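You operate a simulated robot arm through the tools that you are given. There is no shell and no other tool.

You are at the controls of a simulated two-armed robot. One attempt, no reset.

Task
Load both modules from the belt's end into the pink carrier.
Fine: run each to the end in turn; orange in pocket A, white in pocket B.

It is judged by the outcome, as a careful person would: the job done as asked, and still so three seconds after it is handed in. It fails if anything else is knocked over, pushed out of place, dropped, spilled or broken.

Robot
Two 6-joint arms with fingered hands on one trunk that stands fixed in place. Base frame: the origin is at the foot of the trunk, x ahead of it, y to its left, z up; the work surface is at about z = 82. Units: cm, degrees, N and s.
The left shoulder is at [7, 19.1, 85.6], the right one opposite. Each reaches about 98.3 cm from its shoulder. Payload 4.7 kg a hand.
The TCP of each hand is the grasp point between the finger pads, 3.6 cm short of the fingertips. In the tool frame z runs along the fingers and y along their closing line. The gripper opens to 12 cm; its body begins 4.2 cm behind the TCP. The gripper is a hand of 5 fingers: y runs from the thumb to the fingers, the wrist lies at [-1.8, -11.3, -19.8] in the tool frame, and closing takes about 1.5 s.
Orientation is that of the tool frame in the base frame, as a unit quaternion [x, y, z, w]. With the fingers straight down and the wrist toward the robot, the tool's x, y and z point along [0, 1, 0], [1, 0, 0] and [0, 0, -1] of the base frame.

Tools
- The arms move only by the tool apply_moves. It takes "left_targets", "right_targets" or both (then of equal length, played together; a hand with none holds still); each is text: rows parted by semicolons, each of 6 numbers parted by spaces: the shift along the tool's x, y, z in m, then the turn, a rotation vector about the tool's x, y, z in degrees. In form: x y z rx ry rz; .... A call has 1 to 20 rows; each row shifts and turns the commanded pose from where the row before left it, along the tool's axes as they then stand. "left_fingers" and "right_fingers" are, for a hand that has rows, the opening in per cent of the stroke, from 0 (shut) to 100 (fully open), set as the call begins (left out, the last holds). Each row takes 0.2 s and may step no farther than 5 cm and 8.6 degrees from the row before; otherwise, or with a gripper value out of range, the whole call is refused. A pose out of reach is approached as far as the arm can. The call stops where the force on the tool passes 40 N (or 10 N more than at its start, if that is more) or the arm is blocked; 0.2 s more then pass. Each finger travels about 4.5 cm/s and halts on what it meets, pressing with about 22 N; the grip force reading is that of the motor and also rises with nothing between the fingers. The clock runs only during rows and for 0.2 s after the last one: add rows that do not move to give the fingers time. It gives the time, the measured TCP pose, the force on the tool (base axes), the opening and the grip force at its end, in the units of the frame above (readings bear some noise), with the torque about the TCP (base axes, N m) and any sound that the robot's microphone picked up.
- Cameras (640 x 400 px; columns grow to the right, rows downward): "scene" is now at [13.42, 3.98, 111.41]; the picture's right is [0.45, -0.90, 0.00], its down [-0.25, -0.12, -0.96] and it looks along [0.86, 0.43, -0.28] (base axes); focal length 302 px, centre (320, 200). "left" rides on the left gripper at [-7.3, -9.1, -14.3] in its tool frame; the picture's right is [-0.80, -0.28, 0.53], its down [0.53, -0.73, 0.42] and it looks along [0.27, 0.62, 0.74] (tool axes); focal length 234 px, centre (320, 200). "right" rides on the right gripper at [7.3, -9.1, -14.3] in its tool frame; the picture's right is [-0.80, 0.28, -0.53], its down [-0.53, -0.73, 0.42] and it looks along [-0.27, 0.62, 0.74] (tool axes); focal length 234 px, centre (320, 200). There is no depth. A picture from a camera that has moved, and an enlarged one, comes with that camera's place and axes in the base frame and with its lens.
- grab_frame(camera): a new picture of that camera. It takes no simulated time.
- slide_trunk(by): slides the trunk up (or, below 0, down) by that many cm; the arms and the scene camera ride with it, the base frame stays. It gives what a move gives, with no picture.
- move_fingers(index, middle, ring, little, thumb_bend, thumb_turn, hand): sets how far each is bent, from 0 (flat) to 1 (curled in); at 0.3 the hand is open as for a grip, at 0.7 the pads meet at the TCP. One left out holds its place. A second passes; each finger stops where it meets its share of the squeeze, and holds until it gets a number again. A gripper value or a shape takes the hand back. It gives what a move gives, with no picture; readings hold the bend of each and the force on index, middle, ring, little, thumb and palm. thumb_turn goes from beside the hand (0) to across from the fingers (1), as for a grip.
- grasp_type(shape, hand): the hand has 5 fingers and takes this shape, open, in about a second: jaw (thumb against the fingers, like two jaws); tri (thumb and two fingers); tip (a fingertip pinch); poke (one finger out to press); point (the index stretched); flat (the hand flat); cup (the hand cupped); fist (a fist). The gripper value then closes the fingers along that shape, each until it touches; the sizes above hold for jaw. It gives what a move gives, with no picture.
- aim_head(pan, tilt): turns the head with the scene camera to pan (to the left, within 86 degrees either way) and tilt (down, from -29 to 69), counted from straight ahead of the robot. It gives what a move gives.
- inspect(camera, box): a new picture of the part [left, top, right, bottom] of that camera's present view, enlarged. It takes no simulated time.
- job_done(): hands the job in; it is judged then, once.

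Nothing tells you positions but the pictures and the camera data. Unless the task says otherwise, let go and move clear before handing in.

The tools are called after "Emit:" as a command line: name --argument value ..., lists and objects as JSON in quotes. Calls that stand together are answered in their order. apply_moves: Moves the arms, as the interface text tells. Its arguments: {"type":"object","properties":{"left_targets":{"type":"string"},"left_fingers":{"type":"number"},"right_targets":{"type":"string"},"right_fingers":{"type":"number"}},"required":[]} The other tools are called the same way: slide_trunk (by) moves the trunk up or down; grasp_type (shape, hand) gives the hand a shape; move_fingers (index, middle, ring, little, thumb_bend, thumb_turn, hand) moves the fingers one by one; aim_head (pan, tilt) turns the head that bears the scene camera; grab_frame (camera) takes a picture; inspect (camera, box) takes an enlarged picture of a part of a camera's view; job_done () hands the job in.

At the start:

```text
time: 0.0
left_eef_pos: [34.81, 37.44, 98.09]
left_ee_rot: [0.707, 0.707, 0.0, 0.001]
left_wrist_force: [-0.7, -0.5, 0.8]
left_torque: [0.01, -0.04, 0.0]
left_width: 11.97
left_grasp_force: 0.0
left_shape: jaw
left_bend: [0.3, 0.3, 0.3, 0.3, 0.3, 0.98]
left_finger forces: [0.0, 0.0, 0.1, 0.1, 0.0, 0.1]
right_eef_pos: [70.16, 9.12, 111.01]
right_ee_rot: [0.707, 0.707, -0.001, -0.001]
right_wrist_force: [0.0, 0.0, 0.4]
right_torque: [-0.01, 0.01, -0.02]
right_width: 11.97
right_grasp_force: 0.0
right_shape: jaw
right_bend: [0.3, 0.3, 0.3, 0.3, 0.3, 0.98]
right_finger forces: [0.0, 0.0, 0.0, 0.0, 0.0, 0.0]
trunk travel left (down, up): [-33.3, 60.7]
head pan, tilt (commanded): [26.5, 16.1]
```

scene: 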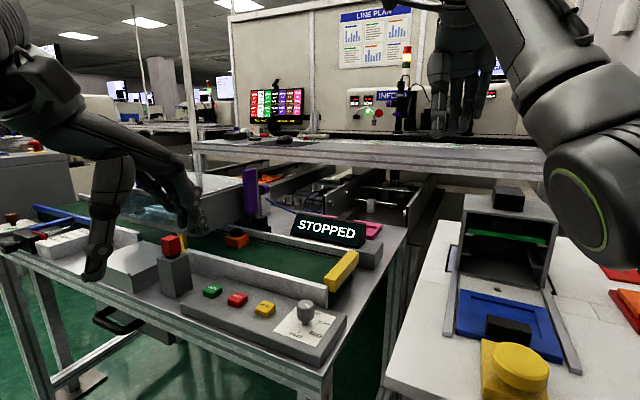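
right: 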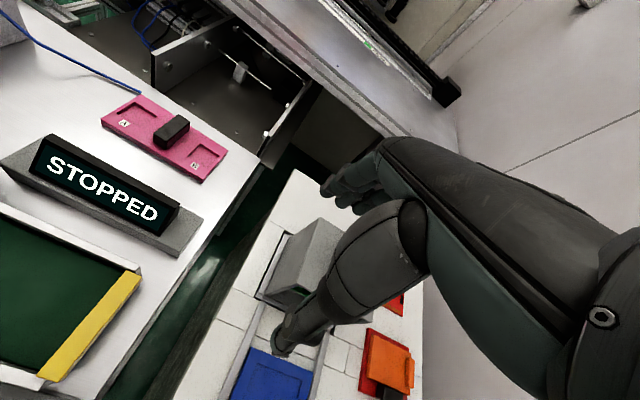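
left: 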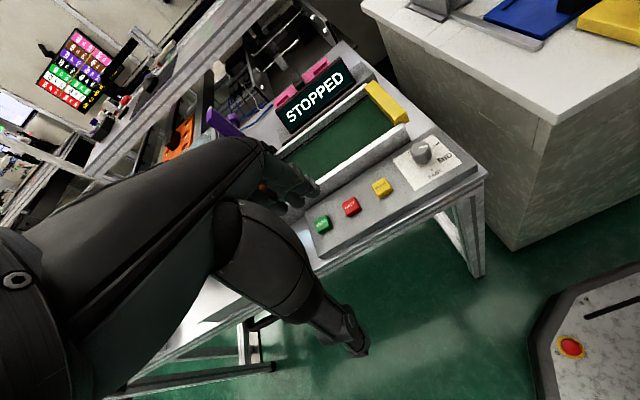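

I see a stopped conveyor with a control panel (green, red, yellow buttons and a knob), a pink carrier beyond the "STOPPED" display, and an orange module on the belt. I'll look closer before moving anything.

Emit:
inspect --camera "scene" --box '[160, 200, 400, 350]'

Emit:
inspect --camera "right" --box '[0, 60, 320, 260]'

Emit:
inspect --camera "left" --box '[240, 50, 480, 250]'

Emit:
inspect --camera "scene" --box '[0, 180, 280, 355]'

```text
2.67 times, centred on (280, 275) of scene
camera zoom: at [13.42, 3.98, 111.41], right [0.45, -0.9, 0.0], down [-0.25, -0.12, -0.96], along [0.86, 0.43, -0.28], focal length 804 px, centre (427, 0)
```

zoom: 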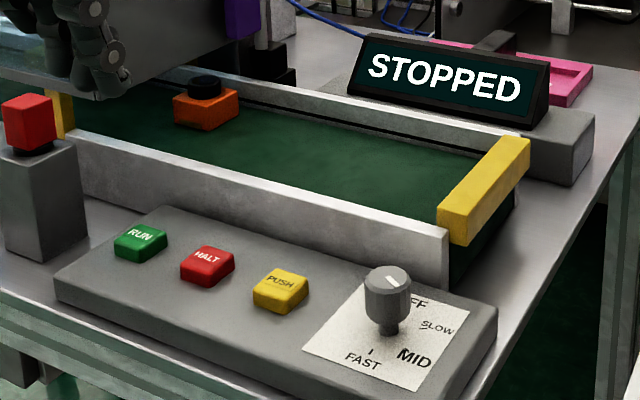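

```text
2.00 times, centred on (160, 160) of right
camera zoom: at [61.1, 16.45, 125.27], right [0.28, -0.8, 0.53], down [-0.73, -0.53, -0.42], along [0.62, -0.27, -0.74], focal length 468 px, centre (640, 280)
```

zoom: 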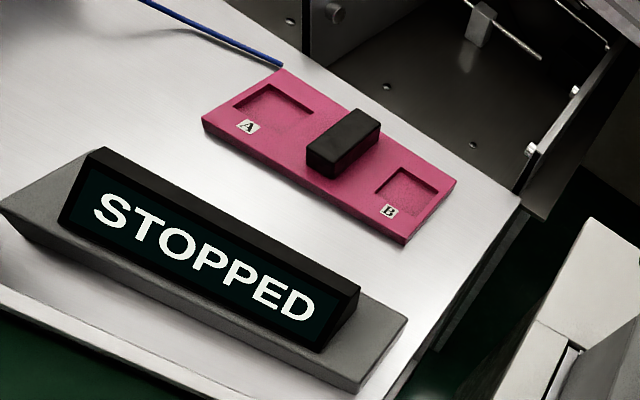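

```text
2.00 times, centred on (360, 150) of left
camera zoom: at [25.55, 30.23, 112.48], right [-0.28, -0.8, -0.53], down [-0.73, 0.53, -0.42], along [0.62, 0.27, -0.74], focal length 468 px, centre (240, 300)
```

zoom: 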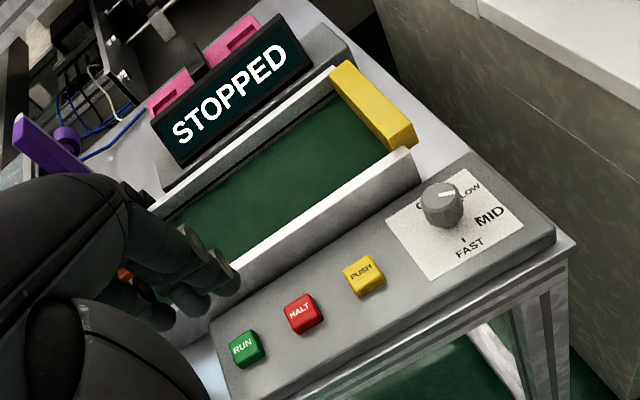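

```text
2.29 times, centred on (140, 268) of scene
camera zoom: at [13.42, 3.98, 111.41], right [0.45, -0.9, 0.0], down [-0.25, -0.12, -0.96], along [0.86, 0.43, -0.28], focal length 690 px, centre (731, 46)
```

zoom: 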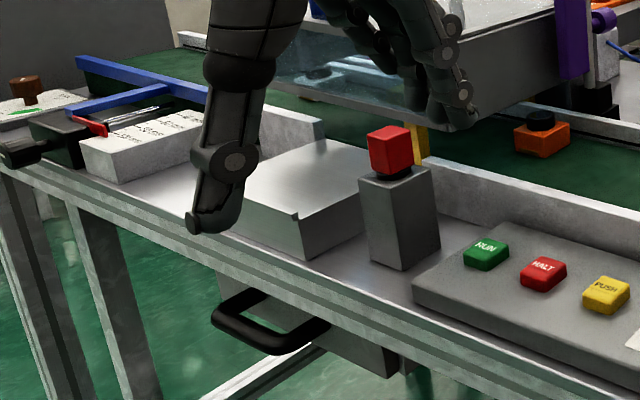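

The left hand blocks part of the belt and a covered section upstream. I'll turn the head to see the rest of the line.

Emit:
aim_head --pan 50 --tilt 25

Emit:
grab_frame --camera "scene"

```text
time: 0.9
left_eef_pos: [34.81, 37.46, 98.14]
left_ee_rot: [0.707, 0.707, 0.0, 0.0]
left_wrist_force: [0.1, 0.0, -0.3]
left_torque: [0.01, -0.03, -0.03]
left_width: 11.97
left_grasp_force: 0.0
left_shape: jaw
left_bend: [0.3, 0.3, 0.3, 0.3, 0.3, 0.98]
left_finger forces: [0.1, 0.0, 0.0, 0.0, 0.1, 0.0]
right_eef_pos: [70.16, 9.13, 111.1]
right_ee_rot: [0.707, 0.707, 0.0, 0.0]
right_wrist_force: [0.0, 0.3, 0.0]
right_torque: [0.03, 0.01, 0.01]
right_width: 11.97
right_grasp_force: 0.1
right_shape: jaw
right_bend: [0.3, 0.3, 0.3, 0.3, 0.3, 0.98]
right_finger forces: [0.0, 0.0, 0.0, 0.1, 0.0, 0.0]
trunk travel left (down, up): [-33.3, 60.7]
head pan, tilt (commanded): [50.0, 25.0]
```

```text
taken
camera scene: at [10.99, 6.87, 109.98], right [0.77, -0.64, 0.0], down [-0.27, -0.32, -0.91], along [0.58, 0.69, -0.42], focal length 302 px, centre (320, 200)
```

scene: 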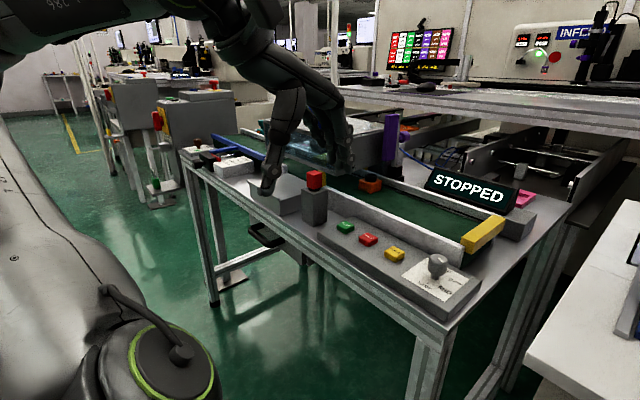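

Emit:
inspect --camera "scene" --box '[170, 110, 410, 260]'

Emit:
inspect --camera "scene" --box '[290, 150, 550, 310]'

Emit:
inspect --camera "scene" --box '[380, 10, 640, 170]'

```text
2.67 times, centred on (290, 185) of scene
camera zoom: at [10.99, 6.87, 109.98], right [0.77, -0.64, 0.0], down [-0.27, -0.32, -0.91], along [0.58, 0.69, -0.42], focal length 804 px, centre (400, 240)
```

zoom: 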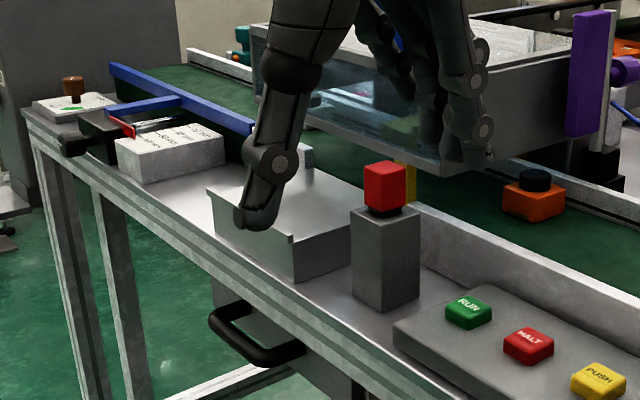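

```text
2.46 times, centred on (420, 230) of scene
camera zoom: at [10.99, 6.87, 109.98], right [0.77, -0.64, 0.0], down [-0.27, -0.32, -0.91], along [0.58, 0.69, -0.42], focal length 742 px, centre (74, 126)
```

zoom: 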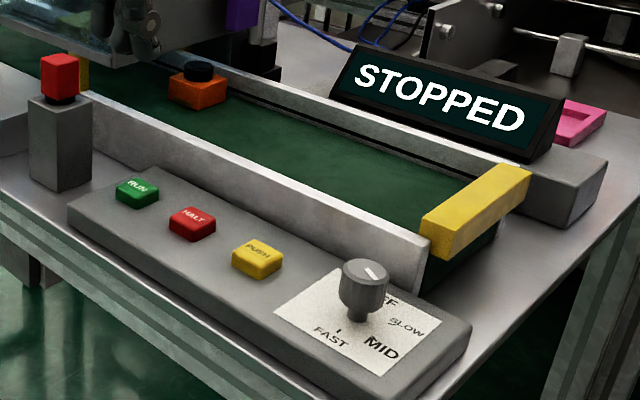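

```text
2.46 times, centred on (510, 90) of scene
camera zoom: at [10.99, 6.87, 109.98], right [0.77, -0.64, 0.0], down [-0.27, -0.32, -0.91], along [0.58, 0.69, -0.42], focal length 742 px, centre (-148, 471)
```

zoom: 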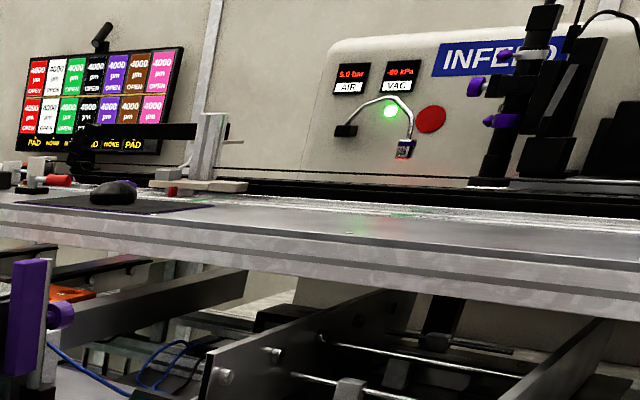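

Two-view triangulation puts the buttons around (47, 43…31, 81), the knob around (48, 23.5, 83), the belt's end stop around (62, 23, 82), and the pink carrier around x≈91. The belt runs along −y. I'll raise the left hand to clear the view and find the white module.

Emit:
apply_moves --left_targets "0 0 -0.04 0 0 0; 0 0 -0.04 0 0 0; 0 0 -0.04 0 0 0; 0 0 -0.04 0 0 0; 0 0 -0.04 0 0 0"

Emit:
grab_frame --camera "scene"

Emit:
grab_frame --camera "left"

```text
time: 2.1
left_eef_pos: [32.94, 41.36, 115.06]
left_ee_rot: [0.708, 0.706, 0.0, 0.001]
left_wrist_force: [-0.2, 0.7, -0.2]
left_torque: [-0.01, 0.03, 0.03]
left_width: 11.96
left_grasp_force: 0.1
left_shape: jaw
left_bend: [0.3, 0.3, 0.3, 0.3, 0.3, 0.98]
left_finger forces: [0.0, 0.0, 0.1, 0.1, 0.0, 0.1]
left hand out of reach, approached as far as the arm can: row 3, 4, 5
right_eef_pos: [70.25, 9.04, 111.1]
right_ee_rot: [0.708, 0.707, -0.001, 0.0]
right_wrist_force: [0.1, -0.1, 0.4]
right_torque: [0.01, 0.01, 0.04]
right_width: 11.97
right_grasp_force: 0.1
right_shape: jaw
right_bend: [0.3, 0.3, 0.3, 0.3, 0.3, 0.98]
right_finger forces: [0.0, 0.0, 0.0, 0.0, 0.0, 0.1]
trunk travel left (down, up): [-33.3, 60.7]
head pan, tilt (commanded): [50.0, 25.0]
```

```text
taken
camera scene: at [10.97, 6.88, 109.97], right [0.77, -0.64, 0.0], down [-0.27, -0.32, -0.91], along [0.58, 0.69, -0.42], focal length 302 px, centre (320, 200)
```

scene: 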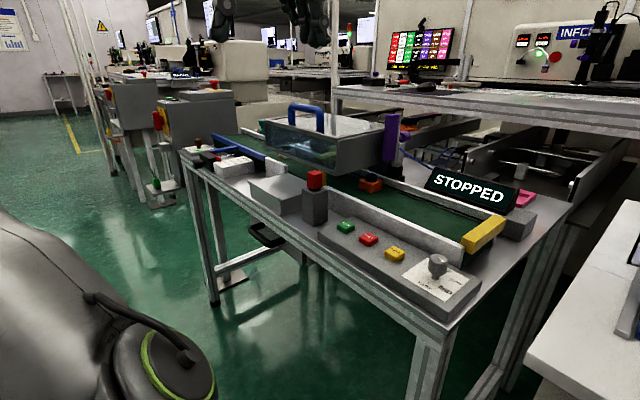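

```text
taken
camera left: at [23.67, 34.19, 129.45], right [-0.28, -0.8, -0.52], down [-0.73, 0.53, -0.43], along [0.62, 0.26, -0.74], focal length 234 px, centre (320, 200)
```

left: 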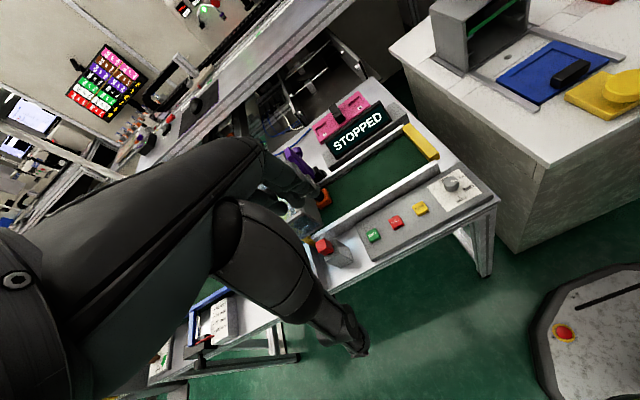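

Emit:
inspect --camera "scene" --box '[170, 90, 410, 240]'

Emit:
inspect --camera "scene" --box '[250, 95, 410, 195]'

Emit:
inspect --camera "left" --box '[270, 80, 510, 270]'

Emit:
inspect --camera "scene" --box '[370, 190, 550, 310]'

```text
2.67 times, centred on (290, 165) of scene
camera zoom: at [10.97, 6.88, 109.97], right [0.77, -0.64, 0.0], down [-0.27, -0.32, -0.91], along [0.58, 0.69, -0.42], focal length 804 px, centre (400, 293)
```

zoom: 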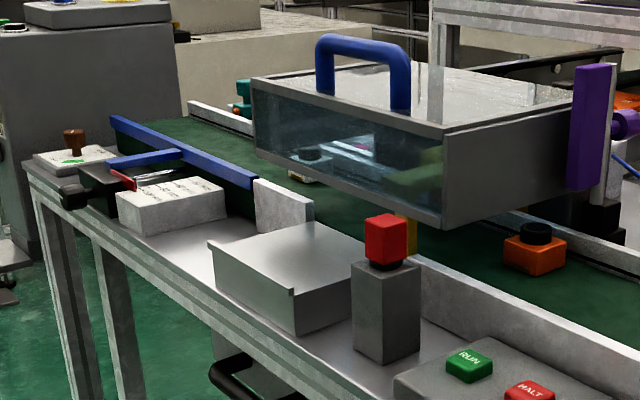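

```text
4.00 times, centred on (330, 145) of scene
camera zoom: at [10.97, 6.88, 109.97], right [0.77, -0.64, 0.0], down [-0.27, -0.32, -0.91], along [0.58, 0.69, -0.42], focal length 1207 px, centre (280, 420)
```

zoom: 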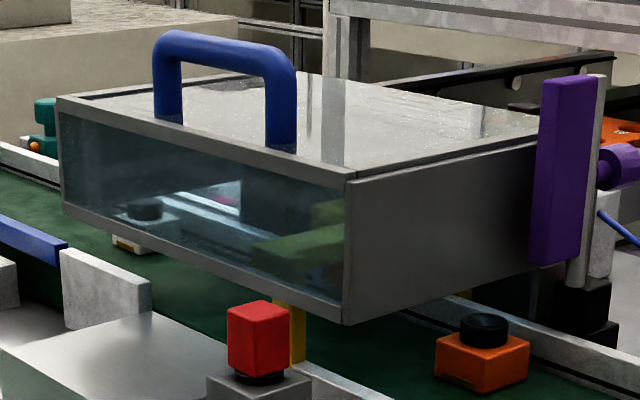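

```text
2.11 times, centred on (390, 175) of left
camera zoom: at [23.67, 34.19, 129.45], right [-0.28, -0.8, -0.52], down [-0.73, 0.53, -0.43], along [0.62, 0.26, -0.74], focal length 493 px, centre (173, 253)
```

zoom: 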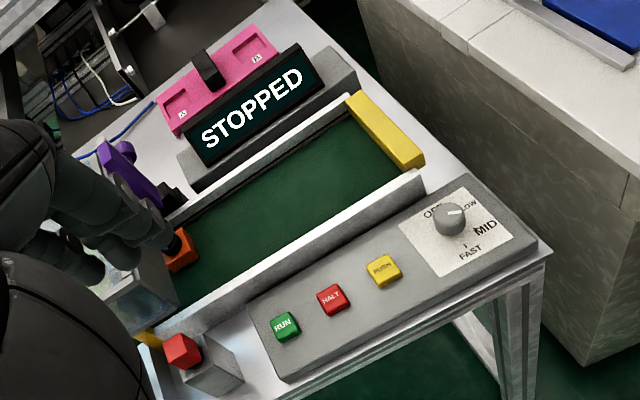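

```text
3.33 times, centred on (460, 250) of scene
camera zoom: at [10.97, 6.88, 109.97], right [0.77, -0.64, 0.0], down [-0.27, -0.32, -0.91], along [0.58, 0.69, -0.42], focal length 1006 px, centre (-147, 33)
```

zoom: 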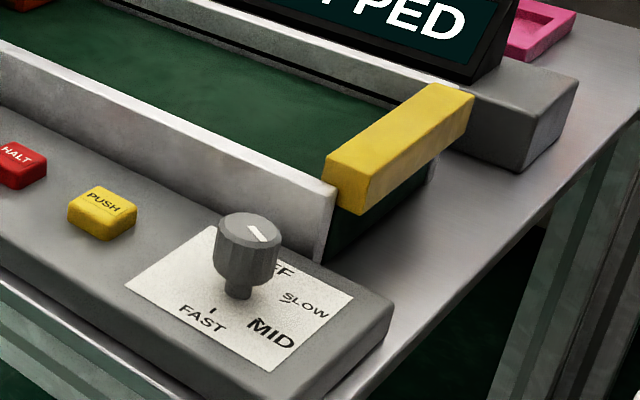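

The white module sits on the belt under the glass hood, behind the orange one. There's a gap in the near rail by the metal chute, so the yellow PUSH button probably ejects modules there and I'll avoid it. I'll bring the left hand camera nearer the knob to read its setting.

Emit:
apply_moves --left_targets "-0.025 -0.003 0.033 0 0 0; -0.025 -0.003 0.033 0 0 0; -0.025 -0.003 0.033 0 0 0; -0.025 -0.003 0.033 0 0 0; -0.025 -0.003 0.033 0 0 0; -0.025 -0.003 0.033 0 0 0"

Emit:
grab_frame --camera "left"

Emit:
aim_head --pan 38 --tilt 30

Emit:
grab_frame --camera "scene"

```text
time: 3.5
left_eef_pos: [30.66, 30.65, 95.0]
left_ee_rot: [0.708, 0.707, -0.001, 0.0]
left_wrist_force: [-0.2, -0.4, -0.2]
left_torque: [0.03, -0.03, 0.04]
left_width: 11.96
left_grasp_force: 0.2
left_shape: jaw
left_bend: [0.3, 0.3, 0.3, 0.3, 0.3, 0.98]
left_finger forces: [0.1, 0.1, 0.0, 0.1, 0.1, 0.1]
left hand out of reach, approached as far as the arm can: row 3, 4, 5, 6
right_eef_pos: [70.27, 9.05, 110.9]
right_ee_rot: [0.708, 0.706, 0.0, 0.0]
right_wrist_force: [-0.1, -0.3, -0.3]
right_torque: [-0.02, 0.0, -0.01]
right_width: 11.96
right_grasp_force: 0.0
right_shape: jaw
right_bend: [0.3, 0.3, 0.3, 0.3, 0.3, 0.98]
right_finger forces: [0.0, 0.0, 0.1, 0.0, 0.0, 0.1]
trunk travel left (down, up): [-33.3, 60.7]
head pan, tilt (commanded): [50.0, 25.0]
```

```text
taken
camera left: at [21.4, 23.42, 109.29], right [-0.28, -0.8, -0.52], down [-0.73, 0.53, -0.43], along [0.62, 0.26, -0.74], focal length 234 px, centre (320, 200)
```

left: 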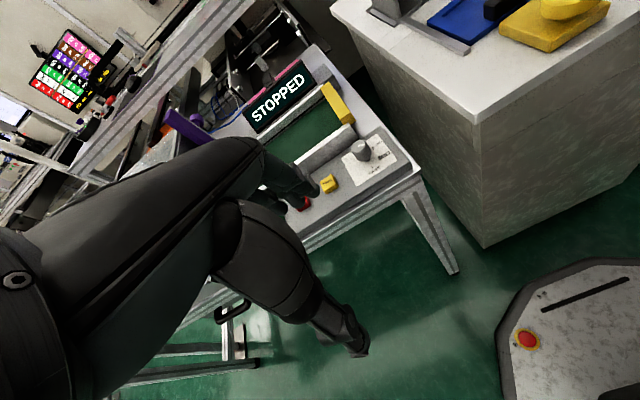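

```text
time: 4.2
left_eef_pos: [30.58, 30.72, 94.92]
left_ee_rot: [0.708, 0.706, 0.0, 0.0]
left_wrist_force: [-0.4, 0.7, -0.5]
left_torque: [0.01, -0.01, 0.02]
left_width: 11.95
left_grasp_force: 0.0
left_shape: jaw
left_bend: [0.3, 0.3, 0.3, 0.3, 0.3, 0.98]
left_finger forces: [0.1, 0.1, 0.1, 0.1, 0.0, 0.0]
right_eef_pos: [70.14, 9.18, 111.07]
right_ee_rot: [0.708, 0.707, 0.0, 0.0]
right_wrist_force: [0.1, 1.9, 0.7]
right_torque: [0.01, -0.03, 0.01]
right_width: 11.97
right_grasp_force: 0.1
right_shape: jaw
right_bend: [0.3, 0.3, 0.3, 0.3, 0.3, 0.98]
right_finger forces: [0.0, 0.0, 0.0, 0.0, 0.0, 0.0]
trunk travel left (down, up): [-33.3, 60.7]
head pan, tilt (commanded): [38.0, 30.0]
```

```text
taken
camera scene: at [12.18, 5.39, 109.18], right [0.62, -0.79, 0.0], down [-0.39, -0.31, -0.87], along [0.68, 0.53, -0.5], focal length 302 px, centre (320, 200)
```

scene: 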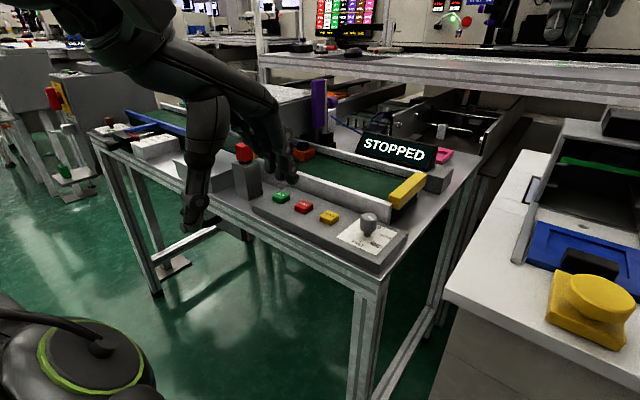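

Emit:
inspect --camera "left" --box '[290, 120, 430, 220]'

Emit:
inspect --camera "scene" --box '[320, 190, 420, 270]'

```text
4.00 times, centred on (360, 170) of left
camera zoom: at [21.4, 23.44, 109.33], right [-0.28, -0.8, -0.52], down [-0.73, 0.53, -0.43], along [0.62, 0.26, -0.74], focal length 937 px, centre (160, 320)
```

zoom: 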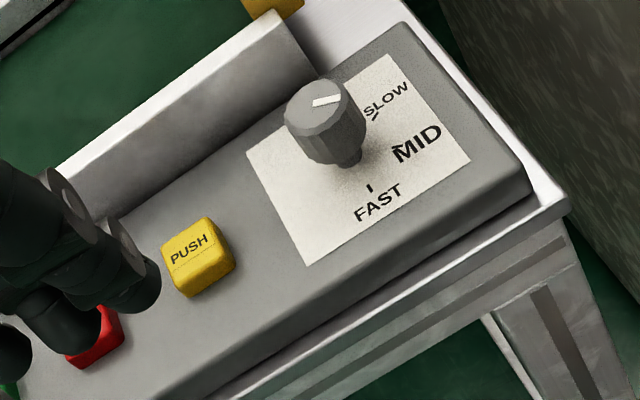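

```text
5.00 times, centred on (370, 230) of scene
camera zoom: at [12.18, 5.39, 109.18], right [0.62, -0.79, 0.0], down [-0.39, -0.31, -0.87], along [0.68, 0.53, -0.5], focal length 1508 px, centre (70, 50)
```

zoom: 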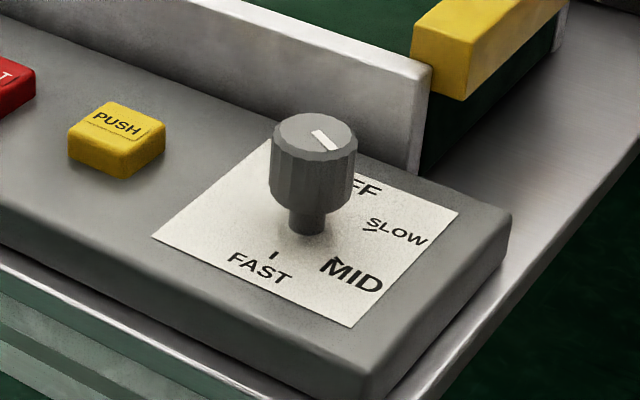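

The knob's white mark lines up with the MID tick, so the belt should run at medium speed. The panel buttons are clear. Next I'll shape the left hand to poke, above the panel, and see where the fingertip lies.

Emit:
apply_moves --left_targets "0.0275 0.025 -0.005 0 0 0; 0.0275 0.025 -0.005 0 0 0; 0.0275 0.025 -0.005 0 0 0; 0.0275 0.025 -0.005 0 0 0"

Emit:
grasp_type --shape "poke" --hand "left"

Emit:
grab_frame --camera "scene"

Emit:
grab_frame --camera "left"

```text
time: 5.2
left_eef_pos: [40.85, 41.59, 97.06]
left_ee_rot: [0.707, 0.707, 0.0, -0.001]
left_wrist_force: [0.2, 0.5, 0.6]
left_torque: [0.02, 0.02, -0.03]
left_width: 11.96
left_grasp_force: 0.0
left_shape: jaw
left_bend: [0.3, 0.3, 0.3, 0.3, 0.3, 0.98]
left_finger forces: [0.0, 0.0, 0.0, 0.0, 0.0, 0.0]
right_eef_pos: [70.16, 9.2, 111.01]
right_ee_rot: [0.707, 0.707, 0.0, 0.0]
right_wrist_force: [0.3, 0.1, 0.2]
right_torque: [0.02, -0.01, 0.03]
right_width: 11.95
right_grasp_force: 0.1
right_shape: jaw
right_bend: [0.3, 0.3, 0.3, 0.3, 0.3, 0.98]
right_finger forces: [0.0, 0.0, 0.1, 0.0, 0.1, 0.0]
trunk travel left (down, up): [-33.3, 60.7]
head pan, tilt (commanded): [38.0, 30.0]
```

```text
time: 6.1
left_eef_pos: [40.76, 41.35, 96.96]
left_ee_rot: [0.707, 0.707, 0.0, 0.0]
left_wrist_force: [0.5, -0.6, -0.7]
left_torque: [0.03, 0.01, -0.01]
left_width: 0.0
left_grasp_force: 0.0
left_shape: poke
left_bend: [0.7, 0.7, 0.99, 0.99, 1.0, 1.0]
left_finger forces: [0.0, 0.0, 0.0, 0.0, 0.0, 0.0]
right_eef_pos: [70.19, 9.11, 110.99]
right_ee_rot: [0.707, 0.707, 0.0, 0.0]
right_wrist_force: [0.8, 1.0, 0.0]
right_torque: [0.01, -0.02, 0.0]
right_width: 11.96
right_grasp_force: 0.0
right_shape: jaw
right_bend: [0.3, 0.3, 0.3, 0.3, 0.3, 0.98]
right_finger forces: [0.1, 0.1, 0.1, 0.0, 0.0, 0.0]
trunk travel left (down, up): [-33.3, 60.7]
head pan, tilt (commanded): [38.0, 30.0]
```

```text
taken
camera scene: at [12.19, 5.38, 109.18], right [0.62, -0.79, 0.0], down [-0.39, -0.31, -0.87], along [0.68, 0.53, -0.5], focal length 302 px, centre (320, 200)
```

scene: 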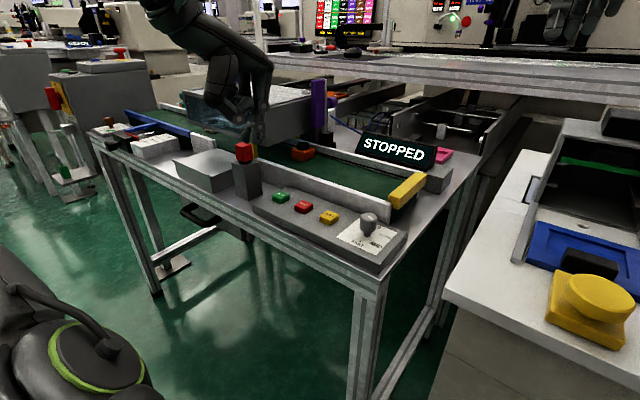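

```text
taken
camera left: at [31.59, 34.26, 111.48], right [-0.28, -0.8, -0.53], down [-0.73, 0.53, -0.42], along [0.62, 0.27, -0.74], focal length 234 px, centre (320, 200)
```

left: 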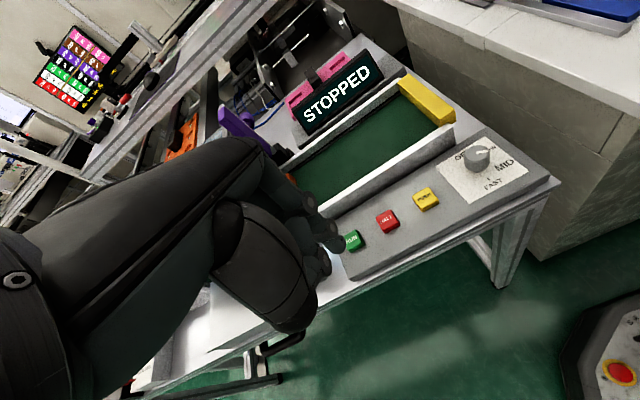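

Emit:
inspect --camera "scene" --box '[190, 40, 310, 140]'

Emit:
inspect --camera "left" --box '[240, 170, 400, 290]'

```text
4.00 times, centred on (250, 90) of scene
camera zoom: at [12.19, 5.38, 109.18], right [0.62, -0.79, 0.0], down [-0.39, -0.31, -0.87], along [0.68, 0.53, -0.5], focal length 1207 px, centre (600, 640)
```

zoom: 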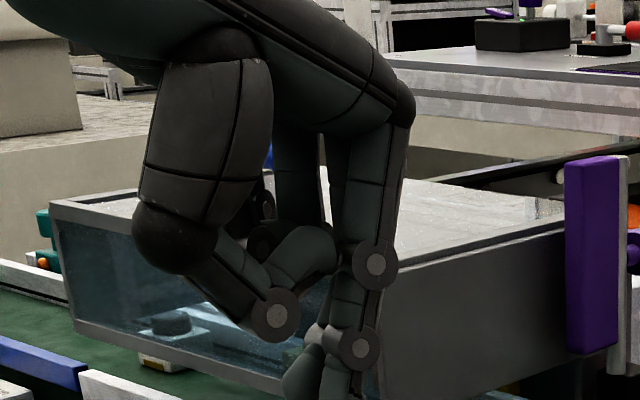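

```text
3.33 times, centred on (320, 230) of left
camera zoom: at [31.59, 34.26, 111.48], right [-0.28, -0.8, -0.53], down [-0.73, 0.53, -0.42], along [0.62, 0.27, -0.74], focal length 781 px, centre (320, 100)
```

zoom: 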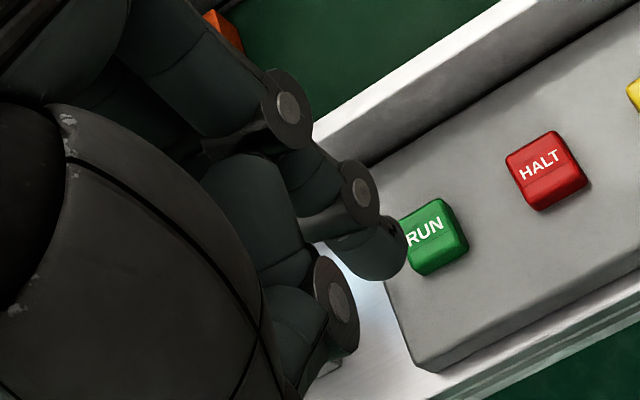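

In "poke" both index and middle are out. I'll curl the middle finger as well so only the index protrudes, then measure the tip.

Emit:
move_fingers --hand "left" --index 0.5 --middle 1.0 --ring 1.0 --little 1.0 --thumb_bend 1.0

Emit:
inspect --camera "scene" --box '[190, 70, 310, 170]'

Emit:
inspect --camera "left" --box '[240, 150, 400, 270]'

Emit:
grab_frame --camera "right"

```text
time: 7.1
left_eef_pos: [40.9, 41.54, 97.1]
left_ee_rot: [0.707, 0.707, 0.0, 0.001]
left_wrist_force: [-0.3, -0.3, 0.5]
left_torque: [0.02, 0.02, -0.01]
left_width: 3.35
left_grasp_force: 0.1
left_shape: fingers
left_bend: [0.29, 1.0, 1.0, 1.0, 1.0, 1.0]
left_finger forces: [0.0, 0.0, 0.0, 0.1, 0.1, 0.0]
right_eef_pos: [70.3, 9.14, 111.12]
right_ee_rot: [0.707, 0.707, 0.0, 0.0]
right_wrist_force: [0.0, -1.2, -0.5]
right_torque: [0.02, 0.0, -0.02]
right_width: 11.95
right_grasp_force: 0.1
right_shape: jaw
right_bend: [0.3, 0.3, 0.3, 0.3, 0.3, 0.98]
right_finger forces: [0.0, 0.0, 0.1, 0.0, 0.0, 0.0]
trunk travel left (down, up): [-33.3, 60.7]
head pan, tilt (commanded): [38.0, 30.0]
```

```text
4.00 times, centred on (250, 120) of scene
camera zoom: at [12.19, 5.38, 109.18], right [0.62, -0.79, 0.0], down [-0.39, -0.31, -0.87], along [0.68, 0.53, -0.5], focal length 1207 px, centre (600, 520)
```

zoom: 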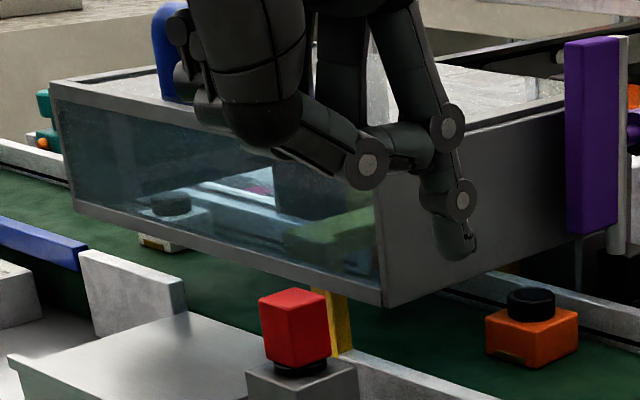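

```text
3.33 times, centred on (320, 210) of left
camera zoom: at [31.6, 34.27, 111.48], right [-0.28, -0.8, -0.53], down [-0.73, 0.53, -0.42], along [0.62, 0.27, -0.74], focal length 781 px, centre (320, 167)
```

zoom: 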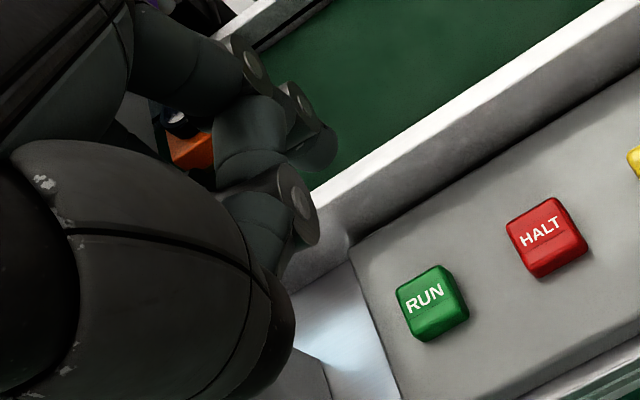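

```text
taken
camera right: at [61.1, 16.45, 125.28], right [0.28, -0.8, 0.53], down [-0.73, -0.53, -0.42], along [0.62, -0.27, -0.74], focal length 234 px, centre (320, 200)
```

right: 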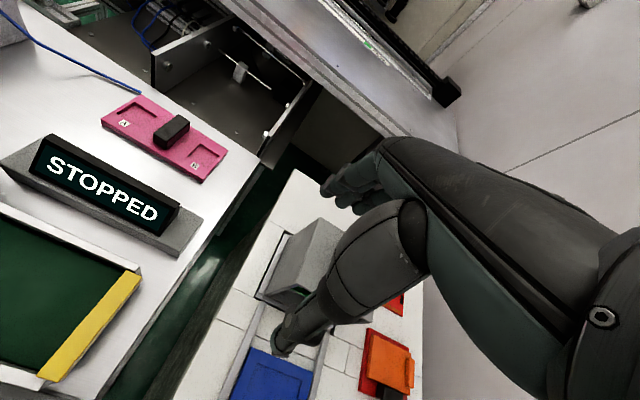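

The left index tip sits at about tool (−1.3, +6.0, +3.5) from the TCP. RUN's top is about (47.5, 42.9, 81) and HALT's about (47.6, 37.1, 81). I'll bring the index tip above RUN.

Emit:
apply_moves --left_targets "0.013 0.003 0.02 0 0 0; 0.014 0.003 0.02 0 0 0; 0 0 0.02 0 0 0; 0 0 0.02 0 0 0"

Emit:
grab_frame --camera "left"

Emit:
grab_frame --camera "scene"

Emit:
inspect --camera "scene" --box '[220, 110, 360, 250]'

Emit:
inspect --camera "left" --box '[240, 130, 440, 290]'

```text
time: 8.1
left_eef_pos: [43.46, 41.95, 90.6]
left_ee_rot: [0.707, 0.707, 0.0, 0.001]
left_wrist_force: [0.5, -0.8, -0.3]
left_torque: [-0.03, -0.01, 0.05]
left_width: 3.34
left_grasp_force: 0.0
left_shape: fingers
left_bend: [0.29, 1.0, 1.0, 1.0, 1.0, 1.0]
left_finger forces: [0.0, 0.0, 0.0, 0.0, 0.0, 0.1]
left hand out of reach, approached as far as the arm can: row 1, 2, 3, 4
right_eef_pos: [70.32, 9.24, 110.91]
right_ee_rot: [0.707, 0.707, -0.001, 0.0]
right_wrist_force: [0.3, 0.7, 0.4]
right_torque: [-0.02, 0.01, 0.02]
right_width: 11.97
right_grasp_force: 0.0
right_shape: jaw
right_bend: [0.3, 0.3, 0.3, 0.3, 0.3, 0.98]
right_finger forces: [0.0, 0.0, 0.0, 0.0, 0.0, 0.1]
trunk travel left (down, up): [-33.3, 60.7]
head pan, tilt (commanded): [38.0, 30.0]
```

```text
taken
camera left: at [34.17, 34.68, 105.03], right [-0.28, -0.8, -0.52], down [-0.73, 0.53, -0.43], along [0.62, 0.26, -0.74], focal length 234 px, centre (320, 200)
```

left: 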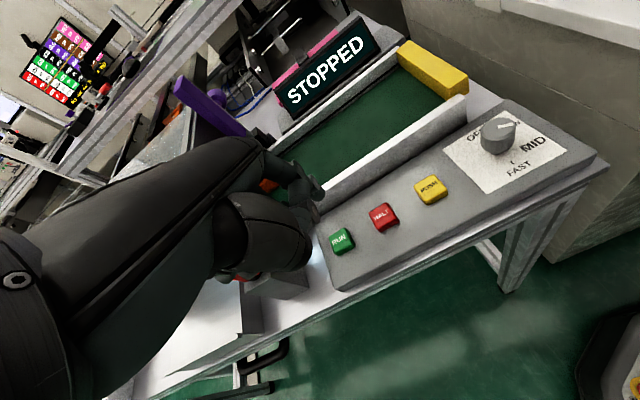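

```text
taken
camera scene: at [12.29, 5.45, 109.16], right [0.62, -0.79, 0.0], down [-0.4, -0.31, -0.87], along [0.68, 0.53, -0.5], focal length 302 px, centre (320, 200)
```

scene: 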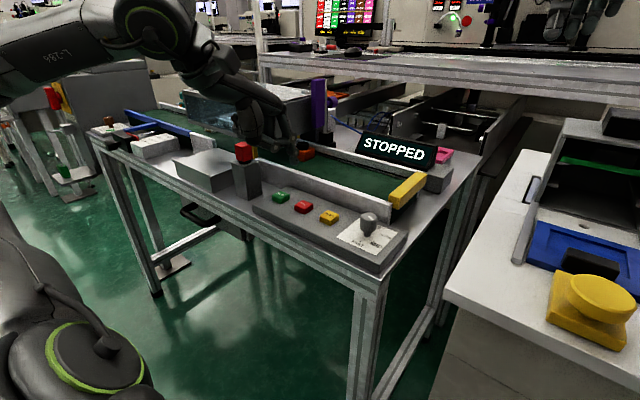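

```text
2.86 times, centred on (290, 180) of scene
camera zoom: at [12.29, 5.45, 109.16], right [0.62, -0.79, 0.0], down [-0.4, -0.31, -0.87], along [0.68, 0.53, -0.5], focal length 862 px, centre (406, 257)
```

zoom: 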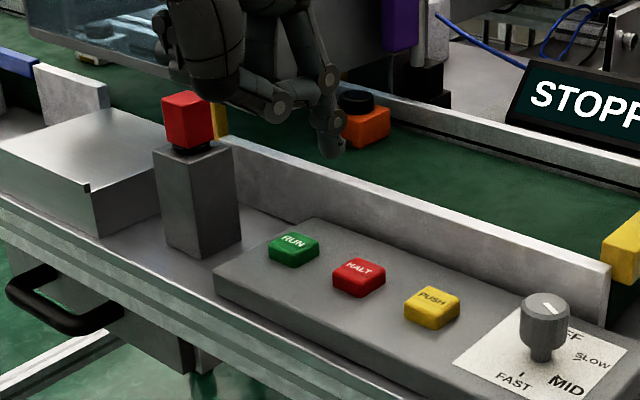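

```text
2.50 times, centred on (340, 210) of left
camera zoom: at [34.17, 34.68, 105.03], right [-0.28, -0.8, -0.52], down [-0.73, 0.53, -0.43], along [0.62, 0.26, -0.74], focal length 585 px, centre (270, 175)
```

zoom: 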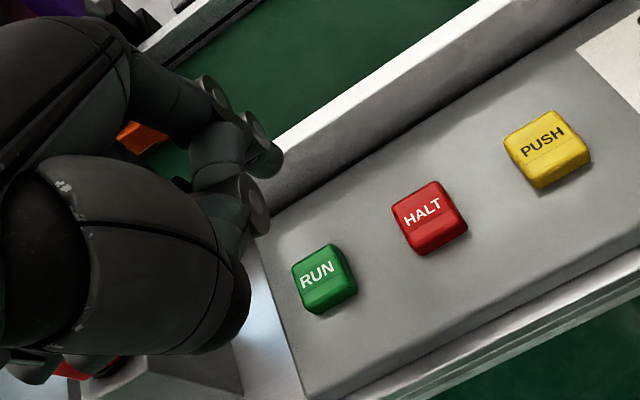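

The left arm can't quite reach RUN at this trunk height with the hand vertical. I'll pull the right hand back to keep it clear of the grey box, curl the left index in to press nearer the TCP, and lower the trunk a little.

Emit:
apply_moves --right_targets "0 -0.04 0 0 0 0; 0 -0.04 0 0 0 0; 0 -0.04 0 0 0 0"

Emit:
move_fingers --hand "left" --index 0.7

Emit:
grab_frame --camera "right"

Emit:
grab_frame --camera "scene"

```text
time: 8.9
left_eef_pos: [43.28, 41.81, 90.75]
left_ee_rot: [0.707, 0.707, 0.0, 0.001]
left_wrist_force: [-0.7, 0.0, -0.3]
left_torque: [0.0, -0.02, -0.02]
left_width: 3.32
left_grasp_force: 0.1
left_shape: fingers
left_bend: [0.29, 1.0, 1.0, 1.0, 1.0, 1.0]
left_finger forces: [0.1, 0.1, 0.0, 0.1, 0.0, 0.0]
right_eef_pos: [64.62, 13.92, 115.12]
right_ee_rot: [0.707, 0.707, -0.002, 0.0]
right_wrist_force: [-0.3, 1.1, 0.2]
right_torque: [-0.01, -0.04, -0.02]
right_width: 11.95
right_grasp_force: 0.1
right_shape: jaw
right_bend: [0.3, 0.3, 0.3, 0.3, 0.3, 0.98]
right_finger forces: [0.1, 0.1, 0.0, 0.0, 0.0, 0.0]
right hand out of reach, approached as far as the arm can: row 1, 2, 3
trunk travel left (down, up): [-33.3, 60.7]
head pan, tilt (commanded): [38.0, 30.0]
```

```text
time: 9.9
left_eef_pos: [43.4, 41.77, 90.62]
left_ee_rot: [0.708, 0.706, 0.0, 0.0]
left_wrist_force: [0.6, -0.1, -0.6]
left_torque: [-0.02, -0.04, -0.02]
left_width: 3.06
left_grasp_force: 0.1
left_shape: fingers
left_bend: [0.29, 1.0, 1.0, 1.0, 0.99, 1.0]
left_finger forces: [0.0, 0.1, 0.0, 0.0, 0.0, 0.0]
right_eef_pos: [64.79, 13.75, 115.08]
right_ee_rot: [0.707, 0.707, 0.001, 0.001]
right_wrist_force: [-0.2, -0.2, 0.2]
right_torque: [0.01, 0.01, -0.01]
right_width: 11.97
right_grasp_force: 0.1
right_shape: jaw
right_bend: [0.3, 0.3, 0.3, 0.3, 0.3, 0.98]
right_finger forces: [0.0, 0.1, 0.0, 0.1, 0.0, 0.1]
trunk travel left (down, up): [-33.3, 60.7]
head pan, tilt (commanded): [38.0, 30.0]
```

```text
taken
camera right: at [55.76, 21.08, 129.24], right [0.28, -0.8, 0.53], down [-0.73, -0.53, -0.42], along [0.62, -0.27, -0.74], focal length 234 px, centre (320, 200)
```

right: 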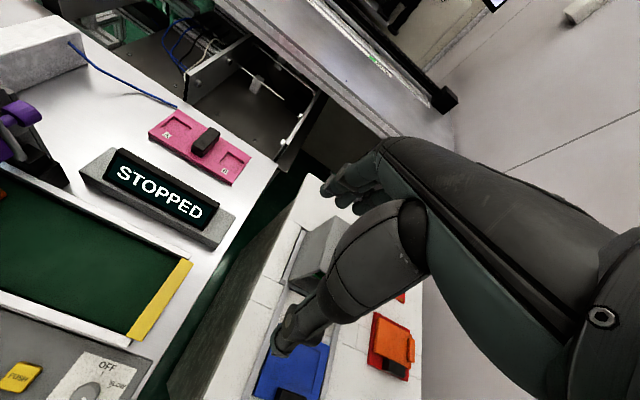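

```text
taken
camera scene: at [12.2, 5.38, 109.18], right [0.62, -0.79, 0.0], down [-0.39, -0.31, -0.87], along [0.68, 0.53, -0.5], focal length 302 px, centre (320, 200)
```

scene: 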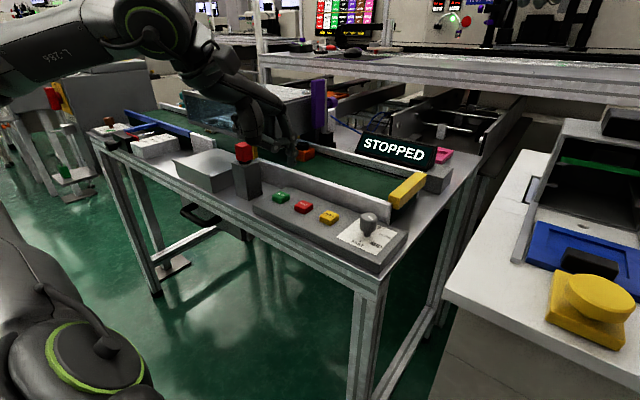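

The right hand moved only partly (its IK is restricted there too), but it's clear. The left arm's limit seems tied to wrist orientation, so I'll test yawing the left hand so its wrist swings outward.

Emit:
apply_moves --left_targets "0 0 -0.01 0 0 8; 0 0 0 0 0 8; 0 0 0 0 0 8"

```text
time: 10.7
left_eef_pos: [44.21, 40.83, 91.96]
left_ee_rot: [0.839, 0.544, 0.001, -0.001]
left_wrist_force: [-0.2, -0.8, 0.0]
left_torque: [0.07, -0.02, 0.0]
left_width: 3.01
left_grasp_force: 0.0
left_shape: fingers
left_bend: [0.29, 1.0, 1.0, 1.0, 0.99, 1.0]
left_finger forces: [0.0, 0.0, 0.1, 0.1, 0.0, 0.1]
left hand out of reach, approached as far as the arm can: row 1, 2
right_eef_pos: [64.64, 13.57, 115.34]
right_ee_rot: [0.707, 0.707, 0.001, 0.0]
right_wrist_force: [-0.4, -0.1, 0.6]
right_torque: [0.05, -0.08, 0.01]
right_width: 11.97
right_grasp_force: 0.1
right_shape: jaw
right_bend: [0.3, 0.3, 0.3, 0.3, 0.3, 0.98]
right_finger forces: [0.0, 0.1, 0.1, 0.0, 0.0, 0.1]
trunk travel left (down, up): [-33.3, 60.7]
head pan, tilt (commanded): [38.0, 30.0]
```

Emit:
apply_moves --left_targets "0.015 -0.013 0 0 0 0; 0.015 -0.013 0 0 0 0; 0.015 -0.012 0 0 0 0"

Emit:
grab_frame --camera "left"

Emit:
inspect --camera "scene" --box '[200, 50, 360, 250]'

```text
time: 11.5
left_eef_pos: [44.95, 41.71, 92.41]
left_ee_rot: [0.838, 0.545, 0.001, 0.0]
left_wrist_force: [0.2, 0.0, 0.5]
left_torque: [0.0, -0.01, -0.02]
left_width: 3.03
left_grasp_force: 0.0
left_shape: fingers
left_bend: [0.29, 1.0, 1.0, 1.0, 0.99, 1.0]
left_finger forces: [0.1, 0.0, 0.1, 0.0, 0.1, 0.0]
left hand out of reach, approached as far as the arm can: row 1, 2, 3
right_eef_pos: [64.88, 13.72, 115.14]
right_ee_rot: [0.707, 0.707, 0.0, 0.0]
right_wrist_force: [-0.6, -0.6, 0.0]
right_torque: [0.0, -0.02, 0.03]
right_width: 11.96
right_grasp_force: 0.0
right_shape: jaw
right_bend: [0.3, 0.3, 0.3, 0.3, 0.3, 0.98]
right_finger forces: [0.1, 0.0, 0.0, 0.0, 0.0, 0.0]
trunk travel left (down, up): [-33.3, 60.7]
head pan, tilt (commanded): [38.0, 30.0]
```

```text
taken
camera left: at [33.54, 38.74, 106.79], right [-0.58, -0.62, -0.53], down [-0.45, 0.78, -0.42], along [0.68, -0.01, -0.74], focal length 234 px, centre (320, 200)
```

left: 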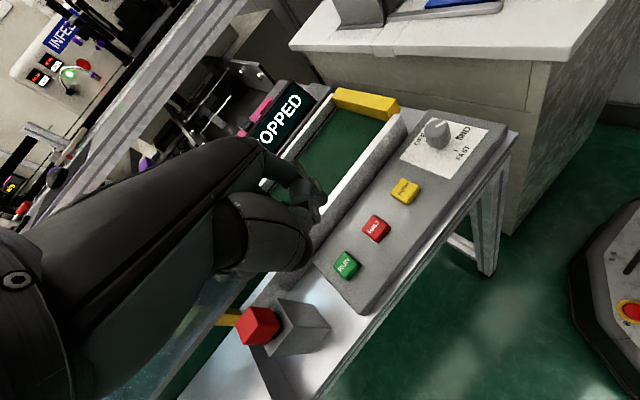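

```text
2.00 times, centred on (280, 150) of scene
camera zoom: at [12.14, 5.3, 109.19], right [0.62, -0.79, 0.0], down [-0.39, -0.31, -0.87], along [0.68, 0.53, -0.5], focal length 603 px, centre (400, 300)
```

zoom: 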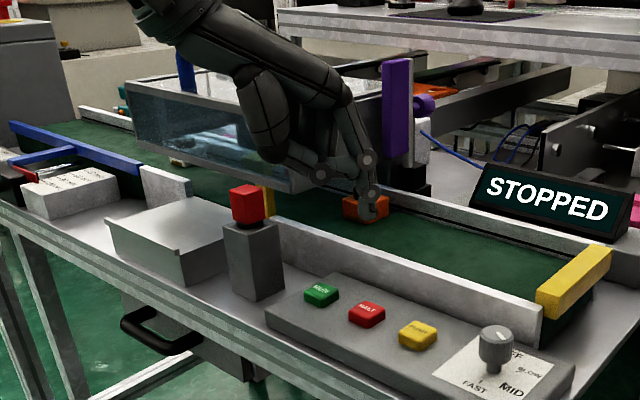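

Emit:
apply_moves --left_targets "-0.01 0 -0.02 0 0 -8; -0.01 0 -0.02 0 0 -8; 0 0 0 0 0 -8; 0 0 0 0 0 -8; 0 0 0 0 0 -8; 0 0 0 0 0 -8; 0 0 0 0 0 -8; 0 0 0 0 0 -8"

Emit:
grab_frame --camera "left"

Emit:
grab_frame --camera "scene"

```text
time: 13.3
left_eef_pos: [42.0, 43.87, 95.32]
left_ee_rot: [0.422, 0.907, 0.0, 0.002]
left_wrist_force: [0.4, 0.0, -0.3]
left_torque: [-0.02, 0.01, 0.03]
left_width: 3.01
left_grasp_force: 0.2
left_shape: fingers
left_bend: [0.29, 1.0, 1.0, 1.0, 0.99, 1.0]
left_finger forces: [0.0, 0.0, 0.1, 0.0, 0.1, 0.0]
left hand out of reach, approached as far as the arm can: row 6, 7, 8
right_eef_pos: [64.75, 13.77, 115.04]
right_ee_rot: [0.707, 0.707, 0.0, 0.0]
right_wrist_force: [-0.6, 0.2, 0.7]
right_torque: [0.03, -0.01, -0.02]
right_width: 11.95
right_grasp_force: 0.0
right_shape: jaw
right_bend: [0.3, 0.3, 0.3, 0.3, 0.3, 0.98]
right_finger forces: [0.0, 0.1, 0.0, 0.0, 0.1, 0.1]
trunk travel left (down, up): [-33.3, 60.7]
head pan, tilt (commanded): [38.0, 30.0]
```

```text
taken
camera left: at [39.57, 32.34, 109.61], right [0.3, -0.8, -0.52], down [-0.9, -0.06, -0.43], along [0.31, 0.6, -0.74], focal length 234 px, centre (320, 200)
```

left: 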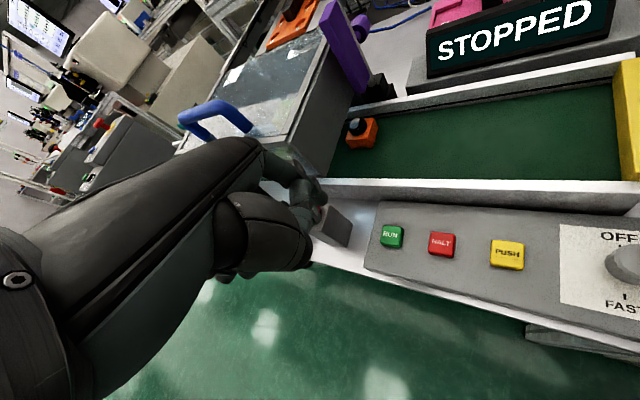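

```text
taken
camera scene: at [12.19, 5.4, 109.17], right [0.62, -0.79, 0.0], down [-0.39, -0.31, -0.87], along [0.68, 0.53, -0.5], focal length 302 px, centre (320, 200)
```

scene: 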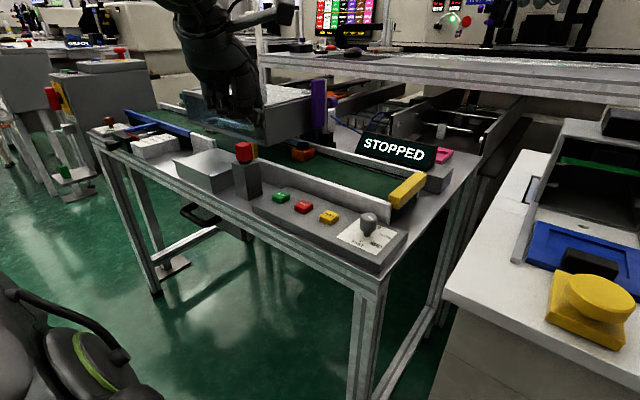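

Emit:
apply_moves --left_targets "-0.01 -0.016 0 0 0 7; 0 0 0 0 0 7; 0 0 0 0 0 6; 0 0 0.02 0 0 0; 0 0 0.02 0 0 0"

Emit:
grab_frame --camera "left"

Emit:
inspect --camera "scene" --box '[200, 50, 360, 250]'

```text
time: 14.5
left_eef_pos: [41.68, 42.02, 91.08]
left_ee_rot: [0.573, 0.819, 0.0, -0.001]
left_wrist_force: [0.0, 0.3, 0.0]
left_torque: [-0.04, -0.01, -0.01]
left_width: 3.02
left_grasp_force: 0.1
left_shape: fingers
left_bend: [0.29, 1.0, 1.0, 1.0, 0.99, 1.0]
left_finger forces: [0.0, 0.1, 0.0, 0.0, 0.0, 0.0]
right_eef_pos: [64.87, 13.76, 114.96]
right_ee_rot: [0.707, 0.707, 0.0, 0.0]
right_wrist_force: [0.0, 0.8, 0.7]
right_torque: [-0.03, 0.0, 0.01]
right_width: 11.97
right_grasp_force: 0.0
right_shape: jaw
right_bend: [0.3, 0.3, 0.3, 0.3, 0.3, 0.98]
right_finger forces: [0.0, 0.0, 0.0, 0.0, 0.0, 0.0]
trunk travel left (down, up): [-33.3, 60.7]
head pan, tilt (commanded): [38.0, 30.0]
```

```text
taken
camera left: at [35.42, 32.07, 105.42], right [0.01, -0.85, -0.53], down [-0.87, 0.25, -0.42], along [0.49, 0.46, -0.74], focal length 234 px, centre (320, 200)
```

left: 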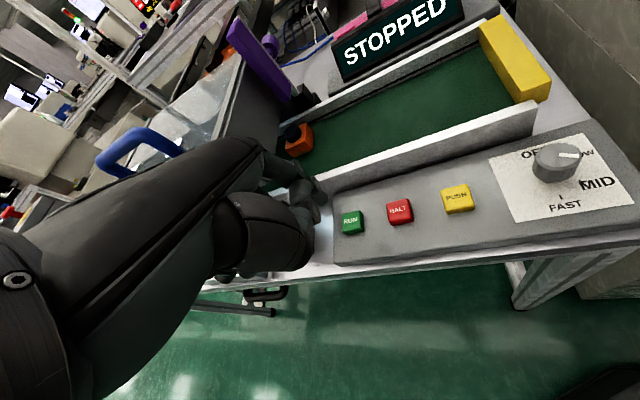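

```text
2.00 times, centred on (280, 150) of scene
camera zoom: at [12.21, 5.4, 109.18], right [0.62, -0.79, 0.0], down [-0.39, -0.31, -0.87], along [0.68, 0.53, -0.5], focal length 603 px, centre (400, 300)
```

zoom: 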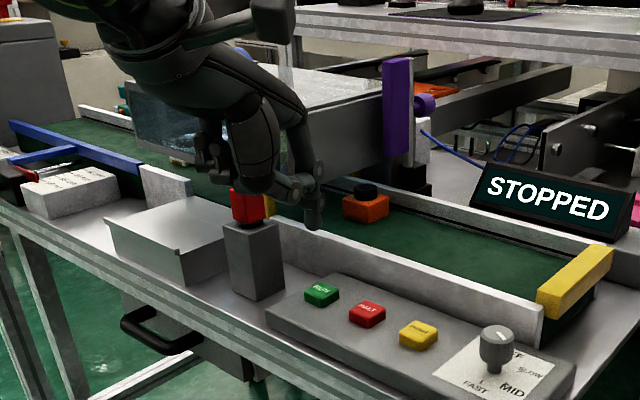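

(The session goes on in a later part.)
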